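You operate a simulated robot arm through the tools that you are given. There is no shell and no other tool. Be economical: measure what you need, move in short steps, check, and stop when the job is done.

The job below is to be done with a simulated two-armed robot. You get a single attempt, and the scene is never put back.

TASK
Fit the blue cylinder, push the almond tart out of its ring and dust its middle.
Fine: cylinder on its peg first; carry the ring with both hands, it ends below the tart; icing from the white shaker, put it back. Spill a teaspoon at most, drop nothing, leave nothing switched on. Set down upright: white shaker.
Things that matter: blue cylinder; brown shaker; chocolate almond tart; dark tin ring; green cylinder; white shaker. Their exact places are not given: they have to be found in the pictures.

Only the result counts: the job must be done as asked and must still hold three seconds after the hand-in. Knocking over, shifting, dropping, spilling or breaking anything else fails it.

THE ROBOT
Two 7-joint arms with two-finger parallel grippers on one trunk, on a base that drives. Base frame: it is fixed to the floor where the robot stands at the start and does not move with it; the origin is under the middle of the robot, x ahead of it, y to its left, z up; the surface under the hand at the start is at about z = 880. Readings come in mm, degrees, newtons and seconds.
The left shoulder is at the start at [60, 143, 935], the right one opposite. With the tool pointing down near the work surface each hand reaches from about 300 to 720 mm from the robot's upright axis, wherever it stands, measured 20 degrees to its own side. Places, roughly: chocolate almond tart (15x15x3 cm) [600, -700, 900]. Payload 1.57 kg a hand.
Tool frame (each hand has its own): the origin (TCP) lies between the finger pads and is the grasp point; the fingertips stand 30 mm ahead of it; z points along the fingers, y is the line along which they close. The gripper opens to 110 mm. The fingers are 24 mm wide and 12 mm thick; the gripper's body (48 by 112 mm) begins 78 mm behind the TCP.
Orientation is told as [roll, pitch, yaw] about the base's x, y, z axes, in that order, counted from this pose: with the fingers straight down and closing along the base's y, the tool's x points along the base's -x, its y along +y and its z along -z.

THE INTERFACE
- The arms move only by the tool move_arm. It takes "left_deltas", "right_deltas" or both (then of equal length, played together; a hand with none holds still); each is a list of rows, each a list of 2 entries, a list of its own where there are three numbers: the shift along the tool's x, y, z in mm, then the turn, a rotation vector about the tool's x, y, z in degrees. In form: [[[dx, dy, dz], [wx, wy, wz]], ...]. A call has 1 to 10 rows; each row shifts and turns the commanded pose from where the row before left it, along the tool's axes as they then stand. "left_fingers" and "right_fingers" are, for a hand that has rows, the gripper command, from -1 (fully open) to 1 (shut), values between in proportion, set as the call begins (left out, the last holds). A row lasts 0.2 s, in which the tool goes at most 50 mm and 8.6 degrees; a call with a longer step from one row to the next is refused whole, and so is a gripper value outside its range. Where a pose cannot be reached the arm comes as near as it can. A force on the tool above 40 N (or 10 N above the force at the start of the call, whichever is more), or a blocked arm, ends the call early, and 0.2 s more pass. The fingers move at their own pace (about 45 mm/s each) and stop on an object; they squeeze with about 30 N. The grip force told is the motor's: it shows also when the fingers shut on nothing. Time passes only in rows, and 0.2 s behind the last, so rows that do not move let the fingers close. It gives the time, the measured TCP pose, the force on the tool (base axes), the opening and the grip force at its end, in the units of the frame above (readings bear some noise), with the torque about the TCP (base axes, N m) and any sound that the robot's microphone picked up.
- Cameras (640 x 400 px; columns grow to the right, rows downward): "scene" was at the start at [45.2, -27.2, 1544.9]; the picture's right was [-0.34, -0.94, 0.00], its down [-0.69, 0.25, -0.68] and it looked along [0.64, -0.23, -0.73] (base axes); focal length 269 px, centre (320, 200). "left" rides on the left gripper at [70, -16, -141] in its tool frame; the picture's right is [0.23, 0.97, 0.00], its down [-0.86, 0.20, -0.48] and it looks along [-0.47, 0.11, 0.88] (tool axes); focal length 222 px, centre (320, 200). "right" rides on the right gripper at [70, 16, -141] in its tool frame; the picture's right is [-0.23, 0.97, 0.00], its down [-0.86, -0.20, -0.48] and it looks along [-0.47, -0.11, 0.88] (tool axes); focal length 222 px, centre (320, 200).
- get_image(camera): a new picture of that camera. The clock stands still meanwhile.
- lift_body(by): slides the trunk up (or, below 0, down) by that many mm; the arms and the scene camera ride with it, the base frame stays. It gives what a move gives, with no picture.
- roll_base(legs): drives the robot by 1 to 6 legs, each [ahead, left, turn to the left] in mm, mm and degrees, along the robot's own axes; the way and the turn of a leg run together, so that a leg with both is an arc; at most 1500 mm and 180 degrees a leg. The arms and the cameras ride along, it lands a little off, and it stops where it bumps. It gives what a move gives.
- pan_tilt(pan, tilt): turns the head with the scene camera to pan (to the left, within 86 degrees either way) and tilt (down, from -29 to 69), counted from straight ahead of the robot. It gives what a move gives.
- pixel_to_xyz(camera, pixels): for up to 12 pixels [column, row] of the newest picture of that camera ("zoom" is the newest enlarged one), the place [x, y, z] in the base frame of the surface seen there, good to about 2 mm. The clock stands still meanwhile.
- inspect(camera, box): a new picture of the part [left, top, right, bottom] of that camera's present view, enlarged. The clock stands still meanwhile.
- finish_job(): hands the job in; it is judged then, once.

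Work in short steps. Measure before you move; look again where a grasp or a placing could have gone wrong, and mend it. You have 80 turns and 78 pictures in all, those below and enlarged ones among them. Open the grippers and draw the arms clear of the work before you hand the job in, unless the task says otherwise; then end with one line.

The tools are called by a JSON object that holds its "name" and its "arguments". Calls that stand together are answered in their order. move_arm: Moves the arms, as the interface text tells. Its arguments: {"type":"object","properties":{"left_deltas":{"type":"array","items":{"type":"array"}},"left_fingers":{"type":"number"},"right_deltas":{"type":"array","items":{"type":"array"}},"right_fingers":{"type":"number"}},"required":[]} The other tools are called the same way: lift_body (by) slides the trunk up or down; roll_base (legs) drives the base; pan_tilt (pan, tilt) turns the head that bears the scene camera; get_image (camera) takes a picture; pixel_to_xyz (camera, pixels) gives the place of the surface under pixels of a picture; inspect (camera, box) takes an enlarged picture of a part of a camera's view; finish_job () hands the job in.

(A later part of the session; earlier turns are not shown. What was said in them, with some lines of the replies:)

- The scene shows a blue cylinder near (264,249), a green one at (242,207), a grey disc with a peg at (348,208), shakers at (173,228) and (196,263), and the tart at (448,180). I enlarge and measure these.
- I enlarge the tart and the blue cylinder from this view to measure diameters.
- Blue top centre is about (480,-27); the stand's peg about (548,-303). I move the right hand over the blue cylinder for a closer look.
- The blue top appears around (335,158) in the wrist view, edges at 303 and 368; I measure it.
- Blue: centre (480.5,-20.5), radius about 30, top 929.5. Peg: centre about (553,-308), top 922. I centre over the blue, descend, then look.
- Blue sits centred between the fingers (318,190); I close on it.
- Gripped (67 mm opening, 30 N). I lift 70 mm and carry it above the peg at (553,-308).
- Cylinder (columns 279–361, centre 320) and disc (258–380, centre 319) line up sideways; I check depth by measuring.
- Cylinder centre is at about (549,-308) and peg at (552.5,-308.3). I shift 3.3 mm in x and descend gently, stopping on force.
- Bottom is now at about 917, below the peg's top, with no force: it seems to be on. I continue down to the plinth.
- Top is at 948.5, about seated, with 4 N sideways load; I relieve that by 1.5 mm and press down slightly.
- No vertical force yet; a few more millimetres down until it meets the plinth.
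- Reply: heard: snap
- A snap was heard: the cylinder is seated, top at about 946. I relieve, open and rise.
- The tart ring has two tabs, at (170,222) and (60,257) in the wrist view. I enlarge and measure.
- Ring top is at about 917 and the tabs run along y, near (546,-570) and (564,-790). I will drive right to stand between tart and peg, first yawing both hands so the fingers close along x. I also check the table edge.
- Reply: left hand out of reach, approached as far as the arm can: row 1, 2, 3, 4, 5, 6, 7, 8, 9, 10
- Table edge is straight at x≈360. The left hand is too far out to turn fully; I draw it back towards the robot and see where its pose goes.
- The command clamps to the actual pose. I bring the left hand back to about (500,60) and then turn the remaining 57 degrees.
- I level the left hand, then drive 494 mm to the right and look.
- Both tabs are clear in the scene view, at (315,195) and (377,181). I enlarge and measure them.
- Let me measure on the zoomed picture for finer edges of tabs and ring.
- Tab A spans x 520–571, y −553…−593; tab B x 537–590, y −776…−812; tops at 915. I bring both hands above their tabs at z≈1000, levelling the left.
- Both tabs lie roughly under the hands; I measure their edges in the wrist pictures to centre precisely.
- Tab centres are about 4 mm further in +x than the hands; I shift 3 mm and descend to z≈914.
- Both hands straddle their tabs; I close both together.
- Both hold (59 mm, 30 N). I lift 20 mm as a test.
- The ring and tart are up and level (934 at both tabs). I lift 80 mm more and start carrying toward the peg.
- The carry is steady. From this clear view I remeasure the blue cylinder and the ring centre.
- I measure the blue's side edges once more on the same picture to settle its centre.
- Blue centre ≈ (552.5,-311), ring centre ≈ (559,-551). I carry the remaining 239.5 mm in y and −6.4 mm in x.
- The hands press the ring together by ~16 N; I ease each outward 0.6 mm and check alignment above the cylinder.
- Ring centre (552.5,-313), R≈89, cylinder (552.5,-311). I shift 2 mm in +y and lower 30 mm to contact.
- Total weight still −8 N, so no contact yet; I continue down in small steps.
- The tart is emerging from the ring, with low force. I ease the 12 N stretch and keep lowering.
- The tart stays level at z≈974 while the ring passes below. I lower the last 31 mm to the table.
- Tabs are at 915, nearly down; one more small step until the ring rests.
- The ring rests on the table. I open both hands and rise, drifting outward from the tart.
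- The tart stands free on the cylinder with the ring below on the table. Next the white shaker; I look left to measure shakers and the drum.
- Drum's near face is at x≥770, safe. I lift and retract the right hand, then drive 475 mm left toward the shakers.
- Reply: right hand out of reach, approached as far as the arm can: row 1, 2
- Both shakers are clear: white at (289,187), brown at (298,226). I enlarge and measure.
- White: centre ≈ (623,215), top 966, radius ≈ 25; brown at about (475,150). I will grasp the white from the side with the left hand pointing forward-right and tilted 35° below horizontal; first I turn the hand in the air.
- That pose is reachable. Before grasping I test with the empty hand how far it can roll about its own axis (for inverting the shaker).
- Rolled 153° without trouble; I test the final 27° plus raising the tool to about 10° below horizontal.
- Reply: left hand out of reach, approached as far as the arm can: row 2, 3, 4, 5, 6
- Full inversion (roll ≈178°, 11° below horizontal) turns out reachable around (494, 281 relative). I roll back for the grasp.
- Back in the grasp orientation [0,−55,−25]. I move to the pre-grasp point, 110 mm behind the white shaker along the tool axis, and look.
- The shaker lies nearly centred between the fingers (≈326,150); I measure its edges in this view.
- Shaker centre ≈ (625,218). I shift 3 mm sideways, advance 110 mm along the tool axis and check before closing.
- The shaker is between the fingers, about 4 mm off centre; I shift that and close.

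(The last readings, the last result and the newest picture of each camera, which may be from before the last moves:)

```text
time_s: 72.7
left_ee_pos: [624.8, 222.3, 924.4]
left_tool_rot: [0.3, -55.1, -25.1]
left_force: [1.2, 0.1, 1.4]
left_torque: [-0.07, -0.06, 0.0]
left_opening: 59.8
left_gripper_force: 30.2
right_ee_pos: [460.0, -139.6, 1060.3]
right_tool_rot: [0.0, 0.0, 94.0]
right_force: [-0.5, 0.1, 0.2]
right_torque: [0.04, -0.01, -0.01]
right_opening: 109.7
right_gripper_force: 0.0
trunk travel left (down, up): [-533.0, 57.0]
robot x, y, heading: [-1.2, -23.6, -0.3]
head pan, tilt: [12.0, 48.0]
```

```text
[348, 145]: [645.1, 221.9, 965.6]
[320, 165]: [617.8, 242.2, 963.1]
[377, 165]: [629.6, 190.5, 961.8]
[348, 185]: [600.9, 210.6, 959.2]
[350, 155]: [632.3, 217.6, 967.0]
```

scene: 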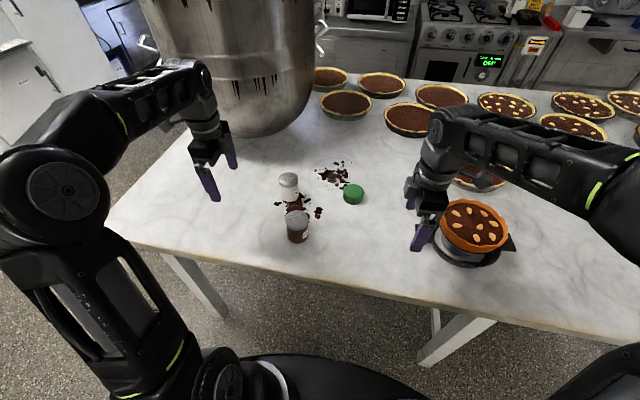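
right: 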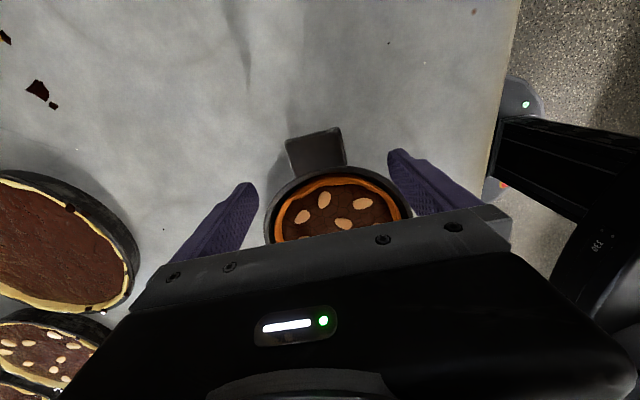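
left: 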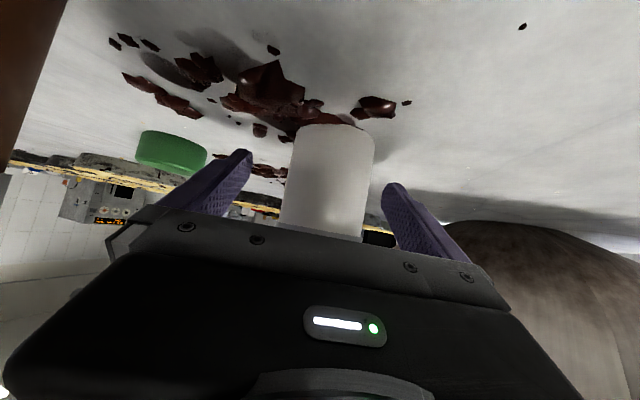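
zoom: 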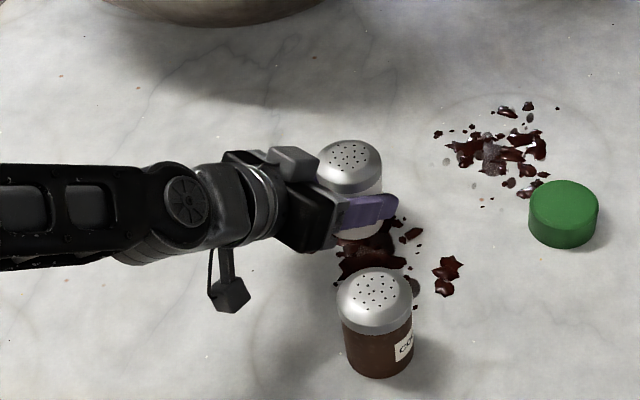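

Gripped (59.8 mm, 30 N) with the shaker unmoved. I lift it straight up 75 mm, then draw it back and up.

{"name": "move_arm", "arguments": {"left_deltas": [[[-8.2, 0, -5.7], [0, 0, 0]], [[-20.5, 0, -14.3], [0, 0, 0]], [[-20.5, 0, -14.3], [0, 0, 0]], [[-12.3, 0, -8.6], [0, 0, 0]], [[5, -6.9, -26.2], [0, 0, 0]], [[5, -6.9, -26.2], [0, 0, 0]], [[5, -6.9, -26.2], [0, 0, 0]], [[5, -6.9, -26.2], [0, 0, 0]], [[5, -6.9, -26.2], [0, 0, 0]], [[0, 0, 0], [0, 0, 0]]]}}

{"name": "get_image", "arguments": {"camera": "scene"}}

```text
time_s: 74.9
left_ee_pos: [501.1, 240.0, 1055.7]
left_tool_rot: [0.3, -55.1, -25.1]
left_force: [-0.4, 0.1, -0.7]
left_torque: [-0.01, 0.04, -0.02]
left_opening: 59.5
left_gripper_force: 29.8
right_ee_pos: [460.6, -139.3, 1059.0]
right_tool_rot: [0.0, -0.1, 94.1]
right_force: [0.1, -0.1, 0.1]
right_torque: [0.02, 0.01, -0.02]
right_opening: 110.1
right_gripper_force: 0.0
trunk travel left (down, up): [-533.0, 57.0]
robot x, y, heading: [1.1, -22.8, -0.1]
head pan, tilt: [12.0, 48.0]
```

```text
28 pictures are left
```

scene: 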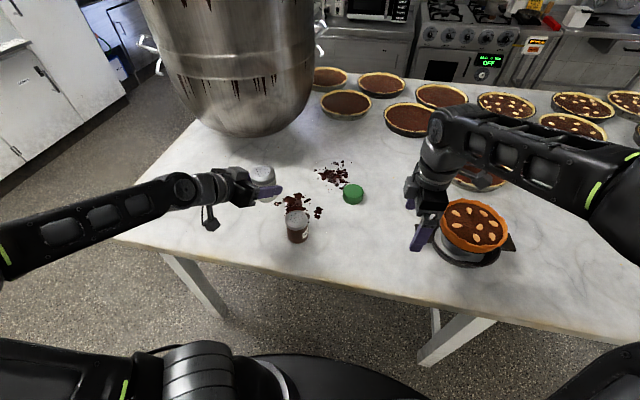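

The shaker is held upright at (501,240,1056). I drive 460 mm right toward the tart.

{"name": "roll_base", "arguments": {"legs": [[0, -460, 0]]}}

{"name": "get_image", "arguments": {"camera": "scene"}}

```text
time_s: 77.7
left_ee_pos: [500.4, -216.6, 1055.5]
left_tool_rot: [0.4, -55.0, -24.7]
left_force: [-0.4, -0.7, -1.8]
left_torque: [0.01, 0.02, 0.04]
left_opening: 59.6
left_gripper_force: 30.5
right_ee_pos: [462.2, -598.0, 1058.5]
right_tool_rot: [0.0, 0.0, 94.4]
right_force: [0.7, -0.8, 0.1]
right_torque: [-0.01, 0.02, -0.02]
right_opening: 109.8
right_gripper_force: 0.0
trunk travel left (down, up): [-533.0, 57.0]
robot x, y, heading: [-0.2, -484.2, 0.3]
head pan, tilt: [12.0, 48.0]
```

```text
27 pictures are left
```

scene: 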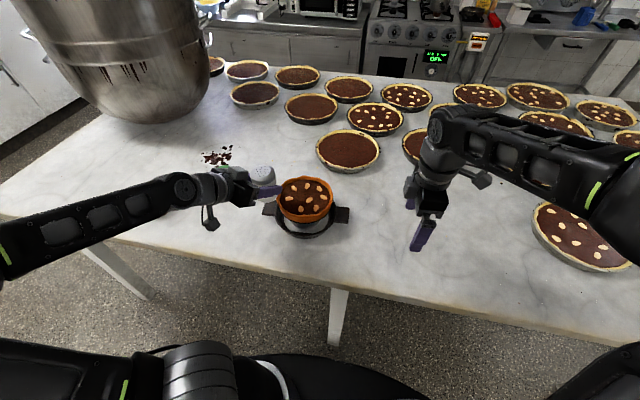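

Tart sits at about (305,195); I measure its rim to get its centre.

{"name": "inspect", "arguments": {"camera": "scene", "box": [225, 150, 369, 240]}}

{"name": "pixel_to_xyz", "arguments": {"camera": "zoom", "pixels": [[240, 180], [477, 190], [360, 123], [350, 290], [360, 200], [270, 150], [450, 150], [445, 255], [270, 255]]}}

```text
4.44 times, centred on (297, 195) of scene
```

zoom: 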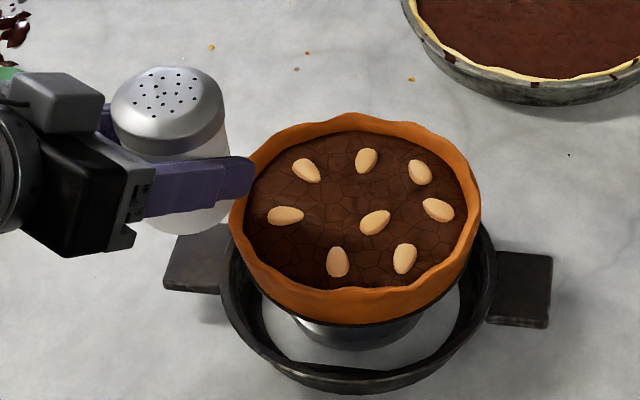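

```text
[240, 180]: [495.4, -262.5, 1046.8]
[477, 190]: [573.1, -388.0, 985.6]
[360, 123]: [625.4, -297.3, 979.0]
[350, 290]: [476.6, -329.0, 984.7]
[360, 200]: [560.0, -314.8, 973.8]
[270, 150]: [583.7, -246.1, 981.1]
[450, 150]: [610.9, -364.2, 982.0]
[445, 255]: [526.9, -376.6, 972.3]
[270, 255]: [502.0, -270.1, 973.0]
```

Tart centre ≈ (551.5,-314), rim top 985. I raise the hand to horizontal (shaker leans 35°, still upright enough), then move above the tart.

{"name": "move_arm", "arguments": {"left_deltas": [[[0, 0, 0], [0, -7, 0]], [[0, 0, 0], [0, -7, 0]], [[0, 0, 0], [0, -7, 0]], [[0, 0, 0], [0, -7, 0]], [[0, 0, 0], [0, -7, 0]], [[-1.6, -6.5, 22.2], [0, 0, 0]], [[-1.6, -6.5, 22.2], [0, 0, 0]], [[-1.6, -6.5, 22.2], [0, 0, 0]], [[-1.6, -6.5, 22.2], [0, 0, 0]], [[-1.6, -6.5, 22.2], [0, 0, 0]]]}}

{"name": "inspect", "arguments": {"camera": "scene", "box": [180, 100, 420, 250]}}

```text
time_s: 79.8
left_ee_pos: [590.3, -294.0, 1063.9]
left_tool_rot: [95.5, -89.8, -119.8]
left_force: [0.5, 0.2, -1.4]
left_torque: [0.05, 0.01, 0.01]
left_opening: 59.6
left_gripper_force: 29.8
right_ee_pos: [461.4, -596.4, 1058.0]
right_tool_rot: [-0.1, 0.0, 94.5]
right_force: [-1.2, -0.3, 0.8]
right_torque: [0.01, 0.01, -0.01]
right_opening: 110.0
right_gripper_force: 0.1
trunk travel left (down, up): [-533.0, 57.0]
robot x, y, heading: [-0.0, -483.4, 0.4]
head pan, tilt: [12.0, 48.0]
```

```text
2.67 times, centred on (300, 175) of scene
```

zoom: 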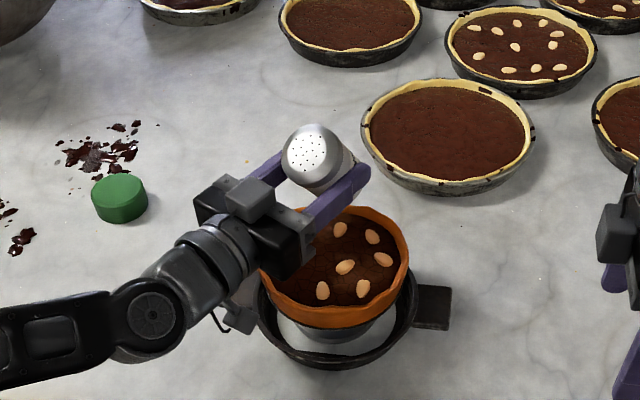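

All reached. I roll the shaker 76° in place; its head swings over the tart's centre.

{"name": "move_arm", "arguments": {"left_deltas": [[[0, 0, 0], [0, 0, 8.5]], [[0, 0, 0], [0, 0, 8.5]], [[0, 0, 0], [0, 0, 8.5]], [[0, 0, 0], [0, 0, 8.5]], [[0, 0, 0], [0, 0, 8.5]], [[0, 0, 0], [0, 0, 8.5]], [[0, 0, 0], [0, 0, 8.5]], [[0, 0, 0], [0, 0, 8.5]], [[0, 0, 0], [0, 0, 8.5]]]}}

{"name": "inspect", "arguments": {"camera": "scene", "box": [180, 100, 420, 250]}}

{"name": "pixel_to_xyz", "arguments": {"camera": "zoom", "pixels": [[320, 215], [330, 180], [300, 250]]}}

```text
time_s: 81.8
left_ee_pos: [588.1, -291.7, 1063.2]
left_tool_rot: [90.2, -13.1, -114.3]
left_force: [0.4, -0.2, -1.5]
left_torque: [0.01, 0.02, 0.0]
left_opening: 59.6
left_gripper_force: 29.7
right_ee_pos: [462.2, -597.2, 1058.7]
right_tool_rot: [-0.1, 0.0, 94.4]
right_force: [0.4, 0.0, -0.1]
right_torque: [-0.01, 0.0, -0.02]
right_opening: 110.0
right_gripper_force: 0.1
trunk travel left (down, up): [-533.0, 57.0]
robot x, y, heading: [2.7, -483.0, 0.1]
head pan, tilt: [12.0, 48.0]
```

```text
2.67 times, centred on (300, 175) of scene
```

zoom: 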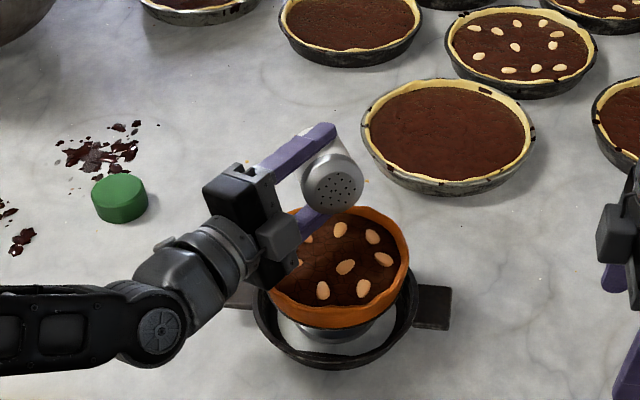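

```text
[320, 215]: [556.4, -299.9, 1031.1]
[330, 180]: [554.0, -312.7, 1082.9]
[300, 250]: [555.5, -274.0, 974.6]
```

Head is right above the centre (554,-313). I continue rolling to 127° with the head kept over the middle, then look for icing.

{"name": "move_arm", "arguments": {"left_deltas": [[[0, 0, 0], [0, 0, 8.5]], [[0, 0, 0], [0, 0, 8.5]], [[-0.5, 0, 0], [0, 0, 8.5]], [[-1.27, 0.26, 0], [0, 0, 8.5]], [[-1.97, 0.72, 0], [0, 0, 8.5]], [[-2.37, 1.29, 0], [0, 0, 8.5]]]}}

{"name": "inspect", "arguments": {"camera": "scene", "box": [180, 100, 420, 250]}}

```text
time_s: 83.2
left_ee_pos: [586.1, -298.9, 1062.3]
left_tool_rot: [90.0, 37.9, -114.3]
left_force: [-0.9, -0.9, -2.1]
left_torque: [-0.02, -0.01, -0.01]
left_opening: 59.8
left_gripper_force: 30.2
right_ee_pos: [461.7, -597.2, 1060.5]
right_tool_rot: [0.1, 0.0, 94.5]
right_force: [0.7, 0.0, 0.3]
right_torque: [0.01, -0.02, 0.0]
right_opening: 109.8
right_gripper_force: 0.0
trunk travel left (down, up): [-533.0, 57.0]
robot x, y, heading: [0.4, -480.5, 0.5]
head pan, tilt: [12.0, 48.0]
```

```text
2.67 times, centred on (300, 175) of scene
```

zoom: 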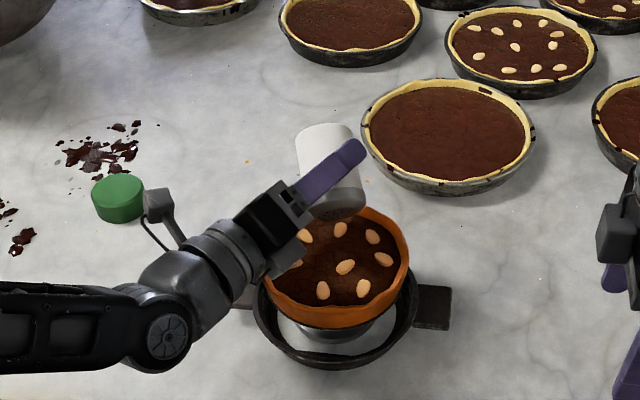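

No icing visible yet; I roll on to 152°.

{"name": "move_arm", "arguments": {"left_deltas": [[[-2.72, 2.05, 0], [0, 0, 8.5]], [[-2.66, 2.71, 0], [0, 0, 8.5]], [[-2.53, 3.48, 0], [0, 0, 8.5]], [[0, 0, 0], [0, 0, 0]]]}}

{"name": "inspect", "arguments": {"camera": "scene", "box": [240, 140, 384, 230]}}

```text
time_s: 84.2
left_ee_pos: [581.3, -308.1, 1063.2]
left_tool_rot: [90.2, 63.3, -114.3]
left_force: [-0.7, -0.5, -2.3]
left_torque: [0.03, -0.02, -0.03]
left_opening: 59.7
left_gripper_force: 29.6
right_ee_pos: [461.6, -597.0, 1060.1]
right_tool_rot: [0.0, -0.1, 94.6]
right_force: [0.7, 1.2, 0.3]
right_torque: [-0.01, -0.01, 0.0]
right_opening: 109.9
right_gripper_force: 0.2
trunk travel left (down, up): [-533.0, 57.0]
robot x, y, heading: [1.3, -478.2, 0.4]
head pan, tilt: [12.0, 48.0]
```

```text
4.44 times, centred on (312, 185) of scene
```

zoom: 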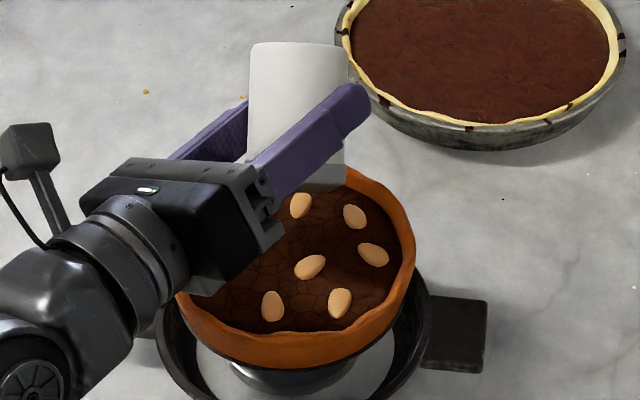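

No flow by tilt alone at 145°; I lower 12 mm and give it two vertical shakes over the middle.

{"name": "move_arm", "arguments": {"left_deltas": [[[-10.6, -5.6, 0], [0, 0, 0]], [[17.7, 9.4, 0], [0, 0, 0]], [[-17.7, -9.4, 0], [0, 0, 0]], [[17.7, 9.4, 0], [0, 0, 0]], [[-17.7, -9.4, 0], [0, 0, 0]], [[0, 0, 0], [0, 0, 0]]]}}

{"name": "inspect", "arguments": {"camera": "scene", "box": [240, 140, 384, 230]}}

```text
time_s: 85.7
left_ee_pos: [580.8, -308.3, 1051.4]
left_tool_rot: [90.2, 63.2, -114.0]
left_force: [-0.6, -0.8, -0.8]
left_torque: [0.02, 0.01, 0.02]
left_opening: 59.5
left_gripper_force: 30.1
right_ee_pos: [460.7, -597.0, 1059.2]
right_tool_rot: [0.0, 0.1, 94.5]
right_force: [0.2, 0.1, 0.0]
right_torque: [-0.01, -0.03, -0.01]
right_opening: 110.0
right_gripper_force: 0.0
trunk travel left (down, up): [-533.0, 57.0]
robot x, y, heading: [-1.1, -484.4, 0.0]
head pan, tilt: [12.0, 48.0]
```

```text
4.44 times, centred on (312, 185) of scene
```

zoom: 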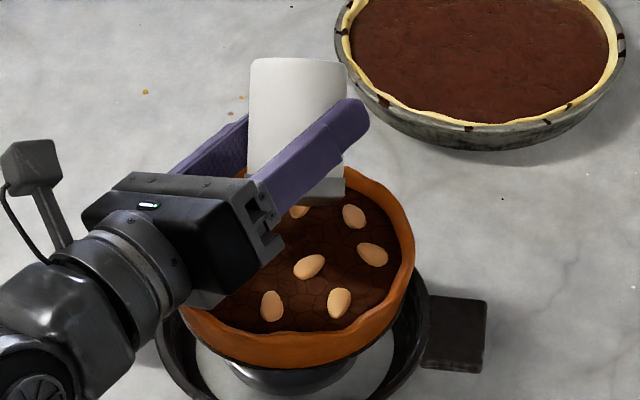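

The tart's centre is hidden behind the gripper here; I look through the left wrist camera.

{"name": "get_image", "arguments": {"camera": "left"}}

```text
20 pictures are left
```

left: 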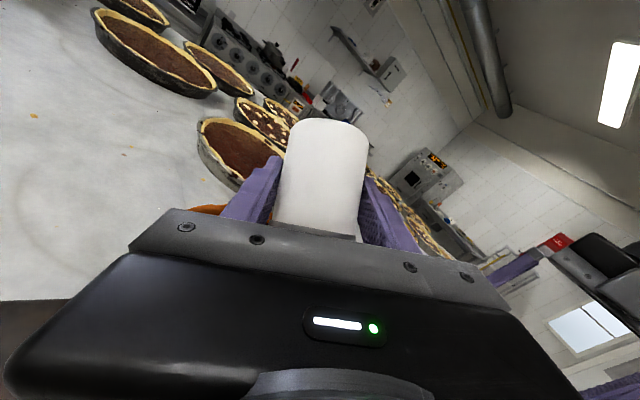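

The visible part of the centre shows no icing, so I shake more strongly: 42 mm up and down, four times.

{"name": "move_arm", "arguments": {"left_deltas": [[[37, 19.7, 0], [0, 0, 0]], [[-37, -19.7, 0], [0, 0, 0]], [[37, 19.7, 0], [0, 0, 0]], [[-37, -19.7, 0], [0, 0, 0]], [[37, 19.7, 0], [0, 0, 0]], [[-37, -19.7, 0], [0, 0, 0]], [[37, 19.7, 0], [0, 0, 0]], [[-37, -19.7, 0], [0, 0, 0]], [[0, 0, 0], [0, 0, 0]]]}}

{"name": "inspect", "arguments": {"camera": "scene", "box": [240, 140, 384, 230]}}

```text
time_s: 87.7
left_ee_pos: [579.5, -310.1, 1049.2]
left_tool_rot: [90.3, 63.2, -113.9]
left_force: [-0.4, 0.2, -1.5]
left_torque: [0.03, 0.03, 0.0]
left_opening: 59.6
left_gripper_force: 30.3
right_ee_pos: [460.6, -596.8, 1059.6]
right_tool_rot: [-0.1, 0.0, 94.5]
right_force: [-1.0, 0.0, 0.5]
right_torque: [-0.01, -0.03, -0.02]
right_opening: 109.7
right_gripper_force: 0.0
trunk travel left (down, up): [-533.0, 57.0]
robot x, y, heading: [0.9, -481.5, 0.3]
head pan, tilt: [12.0, 48.0]
```

```text
4.44 times, centred on (312, 185) of scene
```

zoom: 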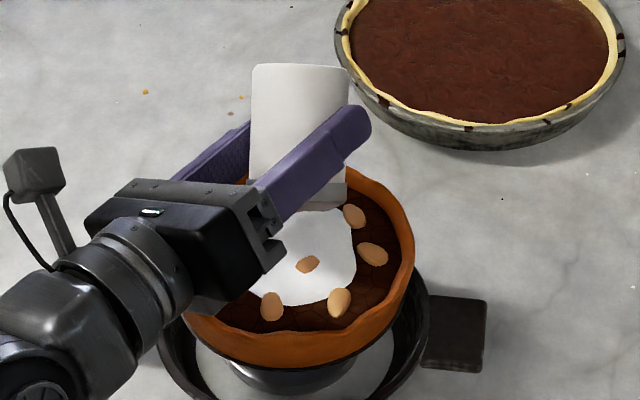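

A white patch of icing now covers the tart's middle. I stop and roll the shaker back upright, keeping the head above the tart.

{"name": "move_arm", "arguments": {"left_deltas": [[[2.0, -3.8, 0], [0, 0, -8.5]], [[2.2, -3.1, 0], [0, 0, -8.5]], [[2.4, -2.4, 0], [0, 0, -8.5]], [[2.2, -1.6, 0], [0, 0, -8.5]], [[1.85, -1.0, 0], [0, 0, -8.5]], [[1.2, -0.44, 0], [0, 0, -8.5]], [[0.5, 0, 0], [0, 0, -8.5]], [[0, 0, 0], [0, 0, -8.5]], [[0, 0, 0], [0, 0, -8.5]]]}}

{"name": "move_arm", "arguments": {"left_deltas": [[[0, 0, 0], [0, 0, -8.5]], [[0, 0, 0], [0, 0, -8.5]], [[0, 0, 0], [0, 0, -8.5]], [[0, 0, 0], [0, 0, -8.5]], [[0, 0, 0], [0, 0, -8.5]], [[0, 0, 0], [0, 0, -8.5]], [[0, 0, 0], [0, 0, -8.5]], [[0, 0, 0], [0, 0, -8.5]], [[0, 0, 0], [0, 0, -8.5]]]}}

{"name": "inspect", "arguments": {"camera": "scene", "box": [180, 100, 420, 250]}}

```text
time_s: 89.7
left_ee_pos: [588.6, -291.9, 1052.9]
left_tool_rot: [90.2, -13.5, -114.2]
left_force: [-0.2, -0.3, -1.2]
left_torque: [0.02, 0.04, -0.01]
left_opening: 59.6
left_gripper_force: 29.8
right_ee_pos: [461.7, -597.5, 1059.4]
right_tool_rot: [0.0, 0.0, 94.5]
right_force: [-0.6, 0.1, 0.2]
right_torque: [-0.01, 0.0, -0.02]
right_opening: 110.0
right_gripper_force: 0.0
trunk travel left (down, up): [-533.0, 57.0]
robot x, y, heading: [-0.1, -483.2, 0.3]
head pan, tilt: [12.0, 48.0]
```

```text
time_s: 91.7
left_ee_pos: [589.5, -292.1, 1052.1]
left_tool_rot: [158.1, -90.0, 177.6]
left_force: [0.8, -0.1, -1.1]
left_torque: [-0.01, 0.02, 0.02]
left_opening: 59.6
left_gripper_force: 30.1
right_ee_pos: [462.5, -597.4, 1059.4]
right_tool_rot: [0.0, 0.0, 94.5]
right_force: [-0.2, 0.4, 0.6]
right_torque: [-0.01, 0.0, -0.01]
right_opening: 110.0
right_gripper_force: 0.1
trunk travel left (down, up): [-533.0, 57.0]
robot x, y, heading: [2.1, -482.0, 0.2]
head pan, tilt: [12.0, 48.0]
```

```text
2.67 times, centred on (300, 175) of scene
```

zoom: 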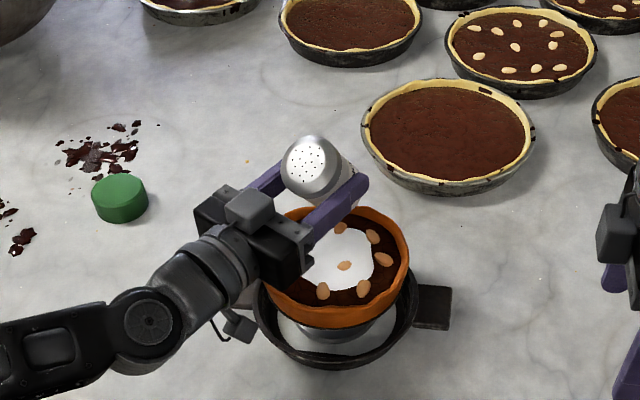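

The icing lies neatly on the middle. I raise a little, withdraw the shaker backwards and bring it upright again.

{"name": "move_arm", "arguments": {"left_deltas": [[[-14, 0, 0], [0, 0, 0]], [[0.5, 6.5, -22.2], [0, 0, 0]], [[0.5, 6.5, -22.2], [0, 0, 0]], [[0.5, 6.5, -22.2], [0, 0, 0]], [[0.5, 6.5, -22.2], [0, 0, 0]], [[0.5, 6.5, -22.2], [0, 0, 0]], [[0, 0, 0], [0, 8.5, 0]], [[0, 0, 0], [0, 8.5, 0]], [[0, 0, 0], [0, 8.5, 0]], [[0, 0, 0], [0, 8.5, 0]]]}}

{"name": "inspect", "arguments": {"camera": "scene", "box": [180, 120, 388, 250]}}

```text
time_s: 93.8
left_ee_pos: [502.0, -216.8, 1063.1]
left_tool_rot: [0.2, -55.9, -24.5]
left_force: [0.5, 1.3, -0.9]
left_torque: [0.0, 0.0, 0.0]
left_opening: 59.6
left_gripper_force: 30.1
right_ee_pos: [462.5, -598.3, 1059.1]
right_tool_rot: [-0.1, -0.1, 94.5]
right_force: [0.6, 0.9, 0.2]
right_torque: [0.0, 0.05, -0.05]
right_opening: 109.8
right_gripper_force: 0.1
trunk travel left (down, up): [-533.0, 57.0]
robot x, y, heading: [0.1, -485.0, 0.1]
head pan, tilt: [12.0, 48.0]
```

```text
3.08 times, centred on (284, 185) of scene
```

zoom: 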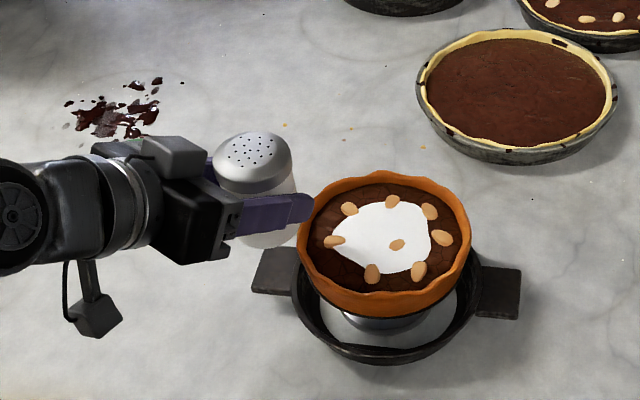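

Icing is on the middle only, nothing on the table. I drive 461 mm back left to return the shaker.

{"name": "roll_base", "arguments": {"legs": [[0, 461, 0]]}}

{"name": "inspect", "arguments": {"camera": "scene", "box": [200, 130, 360, 250]}}

```text
time_s: 96.7
left_ee_pos: [496.4, 259.5, 1063.5]
left_tool_rot: [0.3, -56.1, -24.3]
left_force: [0.0, 0.1, -2.1]
left_torque: [0.01, 0.01, -0.02]
left_opening: 59.6
left_gripper_force: 30.2
right_ee_pos: [458.7, -121.2, 1059.2]
right_tool_rot: [-0.1, 0.0, 94.7]
right_force: [0.1, 0.7, 0.6]
right_torque: [-0.03, -0.01, 0.01]
right_opening: 109.8
right_gripper_force: 0.0
trunk travel left (down, up): [-533.0, 57.0]
robot x, y, heading: [0.9, -7.0, 0.4]
head pan, tilt: [12.0, 48.0]
```

```text
3.33 times, centred on (280, 190) of scene
```

zoom: 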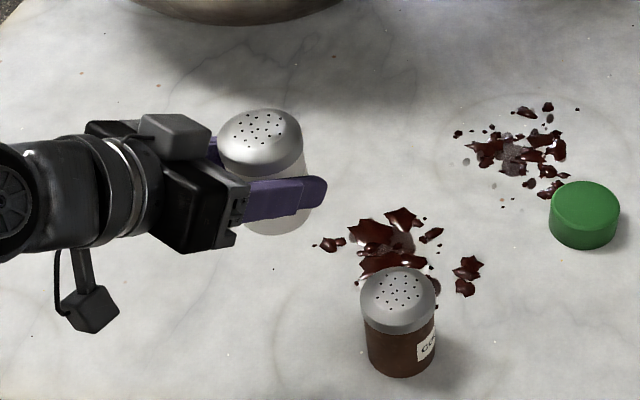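

The base landed ~15 mm further left; I verify the frame by re-measuring the brown shaker, which hasn't moved, and the green cylinder.

{"name": "pixel_to_xyz", "arguments": {"camera": "zoom", "pixels": [[362, 300], [434, 300], [398, 270], [398, 325], [398, 290], [585, 205], [552, 220], [617, 220], [585, 184]]}}

```text
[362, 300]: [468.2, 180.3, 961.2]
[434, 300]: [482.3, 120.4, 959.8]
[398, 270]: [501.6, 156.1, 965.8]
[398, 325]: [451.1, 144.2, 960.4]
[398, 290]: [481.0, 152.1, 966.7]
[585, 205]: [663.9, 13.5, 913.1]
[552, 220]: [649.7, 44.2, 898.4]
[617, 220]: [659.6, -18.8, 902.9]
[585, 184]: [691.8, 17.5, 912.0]
```

Frame is consistent (brown still at (475,150)). I correct the 1° pitch and move to 75 mm above the shaker's original spot.

{"name": "move_arm", "arguments": {"left_deltas": [[[0, 0, 0], [0, 1.0, 0]], [[-4, 3.1, 24.1], [0, 0, 0]], [[-4, 3.1, 24.1], [0, 0, 0]], [[-4, 3.1, 24.1], [0, 0, 0]], [[-4, 3.1, 24.1], [0, 0, 0]], [[-4, 3.1, 24.1], [0, 0, 0]], [[-4, 3.1, 24.1], [0, 0, 0]], [[0, 0, 0], [0, 0, 0]]]}}

{"name": "inspect", "arguments": {"camera": "scene", "box": [200, 130, 360, 250]}}

{"name": "pixel_to_xyz", "arguments": {"camera": "zoom", "pixels": [[390, 130], [360, 140], [420, 140], [390, 150], [390, 110]]}}

```text
time_s: 98.5
left_ee_pos: [623.3, 222.7, 1000.3]
left_tool_rot: [0.4, -55.0, -24.4]
left_force: [-0.1, 0.4, -1.7]
left_torque: [0.04, -0.05, -0.01]
left_opening: 59.4
left_gripper_force: 30.2
right_ee_pos: [458.5, -121.8, 1059.0]
right_tool_rot: [0.0, 0.1, 94.7]
right_force: [0.5, 0.3, -0.4]
right_torque: [0.01, -0.01, -0.01]
right_opening: 110.0
right_gripper_force: 0.1
trunk travel left (down, up): [-533.0, 57.0]
robot x, y, heading: [-1.8, -8.4, 0.4]
head pan, tilt: [12.0, 48.0]
```

```text
3.33 times, centred on (280, 190) of scene
```

zoom: 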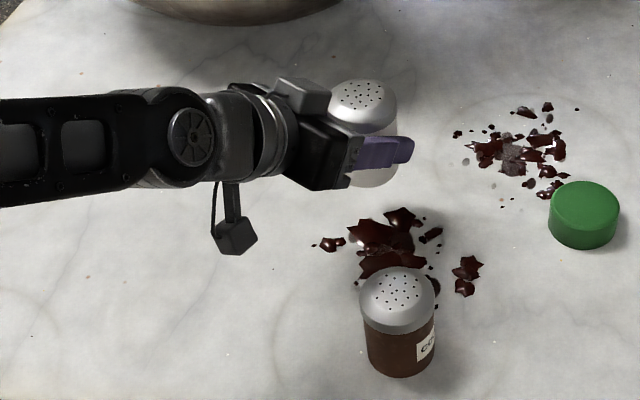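

```text
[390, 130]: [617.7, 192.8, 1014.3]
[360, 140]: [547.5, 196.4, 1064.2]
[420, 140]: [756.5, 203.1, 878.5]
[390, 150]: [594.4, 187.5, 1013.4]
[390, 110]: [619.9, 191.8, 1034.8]
```

Lined up; I lower straight down 72 mm.

{"name": "move_arm", "arguments": {"left_deltas": [[[16.4, 0, 11.5], [0, 0, 0]], [[16.4, 0, 11.5], [0, 0, 0]], [[16.4, 0, 11.5], [0, 0, 0]], [[6.6, 0, 4.6], [0, 0, 0]], [[3.3, 0, 2.3], [0, 0, 0]], [[0, 0, 0], [0, 0, 0]]]}}

{"name": "inspect", "arguments": {"camera": "scene", "box": [240, 140, 336, 220]}}

{"name": "pixel_to_xyz", "arguments": {"camera": "zoom", "pixels": [[440, 120], [440, 90], [410, 130], [470, 130], [440, 160]]}}

```text
time_s: 99.9
left_ee_pos: [623.8, 222.2, 929.3]
left_tool_rot: [0.3, -55.1, -24.5]
left_force: [-0.8, -0.1, -1.7]
left_torque: [-0.01, 0.0, 0.0]
left_opening: 59.6
left_gripper_force: 30.6
right_ee_pos: [458.6, -121.0, 1059.3]
right_tool_rot: [0.0, 0.1, 94.8]
right_force: [0.3, 0.3, 0.5]
right_torque: [-0.02, 0.0, 0.01]
right_opening: 109.9
right_gripper_force: 0.0
trunk travel left (down, up): [-533.0, 57.0]
robot x, y, heading: [-3.3, -5.7, 0.7]
head pan, tilt: [12.0, 48.0]
```

```text
5.00 times, centred on (288, 180) of scene
```

zoom: 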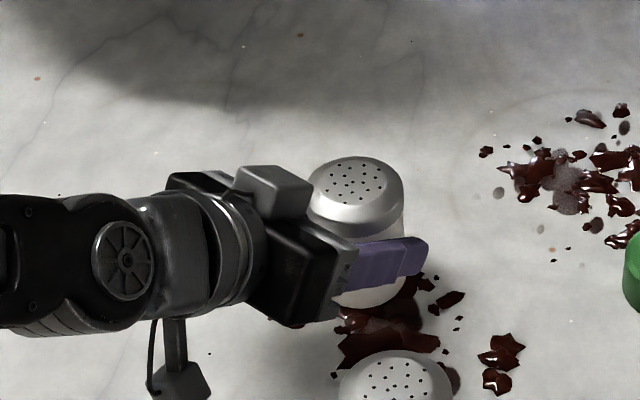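

```text
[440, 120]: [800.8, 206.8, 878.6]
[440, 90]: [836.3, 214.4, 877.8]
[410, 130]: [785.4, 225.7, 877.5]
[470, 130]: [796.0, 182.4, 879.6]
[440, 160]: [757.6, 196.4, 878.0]
```

Still about 4 mm above the table; I lower in 1 mm steps until contact.

{"name": "move_arm", "arguments": {"left_deltas": [[[1.23, 0, 0.86], [0, 0, 0]], [[0.82, 0, 0.57], [0, 0, 0]], [[0.82, 0, 0.57], [0, 0, 0]], [[0.82, 0, 0.57], [0, 0, 0]], [[0, 0, 0], [0, 0, 0]]]}}

{"name": "pixel_to_xyz", "arguments": {"camera": "zoom", "pixels": [[355, 165], [355, 185], [320, 195], [395, 195], [355, 225]]}}

```text
time_s: 101.1
left_ee_pos: [625.6, 222.0, 925.8]
left_tool_rot: [0.6, -55.3, -24.6]
left_force: [-0.2, 0.8, 10.6]
left_torque: [-0.06, 0.29, 0.01]
left_opening: 59.5
left_gripper_force: 30.9
right_ee_pos: [458.4, -122.0, 1060.7]
right_tool_rot: [0.1, 0.0, 94.7]
right_force: [0.0, 0.2, -0.3]
right_torque: [0.02, 0.0, 0.01]
right_opening: 110.1
right_gripper_force: 0.0
trunk travel left (down, up): [-533.0, 57.0]
robot x, y, heading: [1.0, -10.5, 0.8]
head pan, tilt: [12.0, 48.0]
```

```text
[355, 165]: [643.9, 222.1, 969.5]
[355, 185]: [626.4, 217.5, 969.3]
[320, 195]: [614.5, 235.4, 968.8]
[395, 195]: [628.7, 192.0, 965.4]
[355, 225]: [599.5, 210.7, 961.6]
```

Contact (10.6 N) at the original spot. I ease off, open, and withdraw along the tool axis.

{"name": "move_arm", "arguments": {"left_deltas": [[[-0.6, 0, -0.4], [0, 0, 0]], [[0, 0, 0], [0, 0, 0]], [[0, 0, 0], [0, 0, 0]], [[0, 0, 0], [0, 0, 0]], [[0, 0, 0], [0, 0, 0]], [[0, 0, -20], [0, 0, 0]], [[0, 0, -30], [0, 0, 0]], [[0, 0, -30], [0, 0, 0]], [[0, 0, -30], [0, 0, 0]], [[-20, 0, -30], [0, 0, 0]]], "left_fingers": -1}}

{"name": "get_image", "arguments": {"camera": "scene"}}

```text
time_s: 103.3
left_ee_pos: [529.1, 263.1, 1022.0]
left_tool_rot: [0.5, -54.9, -24.4]
left_force: [0.0, -1.1, -0.7]
left_torque: [0.01, 0.03, -0.02]
left_opening: 110.1
left_gripper_force: 0.0
right_ee_pos: [458.2, -122.7, 1060.0]
right_tool_rot: [0.0, 0.0, 94.7]
right_force: [-0.5, 0.3, -0.3]
right_torque: [-0.03, 0.01, 0.04]
right_opening: 110.1
right_gripper_force: 0.0
trunk travel left (down, up): [-533.0, 57.0]
robot x, y, heading: [-2.3, -6.2, 0.3]
head pan, tilt: [12.0, 48.0]
```

```text
13 pictures are left
```

scene: 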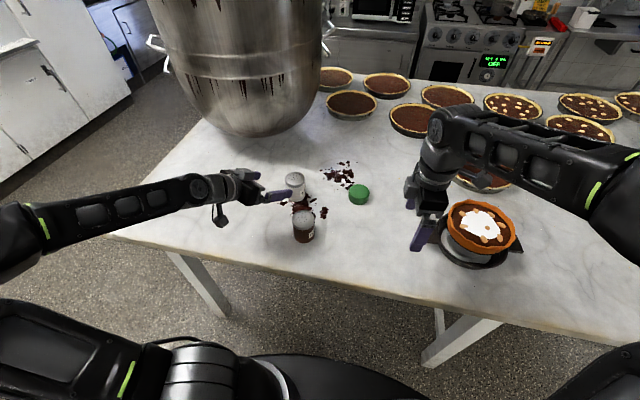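

The white shaker stands upright in its place. I draw both arms further clear and take a final close look.

{"name": "move_arm", "arguments": {"left_deltas": [[[-25, 0, -20], [0, 0, 0]], [[-25, 0, -25], [0, 0, 0]], [[0, 0, -30], [0, 0, 0]], [[0, 0, 0], [0, 0, 0]]], "right_deltas": [[[0, 25, 0], [0, 0, 0]], [[0, 25, 0], [0, 0, 0]], [[0, 20, 0], [0, 0, 0]], [[0, 0, 0], [0, 0, 0]]]}}

{"name": "inspect", "arguments": {"camera": "scene", "box": [240, 140, 560, 300]}}

```text
time_s: 104.3
left_ee_pos: [502.2, 276.7, 1106.5]
left_tool_rot: [0.4, -54.9, -24.4]
left_force: [0.3, -1.3, -0.9]
left_torque: [0.01, -0.01, -0.02]
left_opening: 110.0
left_gripper_force: 0.0
right_ee_pos: [389.8, -127.3, 1059.6]
right_tool_rot: [0.0, 0.0, 94.7]
right_force: [0.3, -0.5, -0.8]
right_torque: [0.01, 0.01, -0.01]
right_opening: 109.9
right_gripper_force: 0.0
trunk travel left (down, up): [-533.0, 57.0]
robot x, y, heading: [-3.9, -10.3, 0.6]
head pan, tilt: [12.0, 48.0]
```

```text
2.00 times, centred on (400, 220) of scene
```

zoom: 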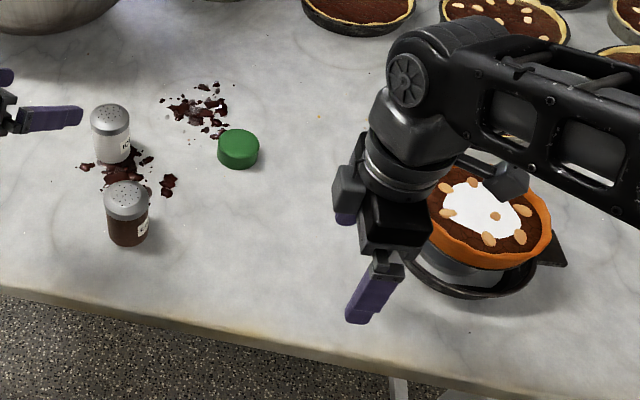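

Both shakers stand upright, the tart stands dusted on the cylinder with the ring below it, and both hands are open and clear. I hand it in.

{"name": "finish_job", "arguments": {}}

```text
The job is handed in.
```

The job is handed in: the blue cylinder is snapped onto its peg and the almond tart stands on it, pushed out, with the ring on the table below. Icing covers the tart's middle with no spill seen, and the white shaker is back upright in its place.
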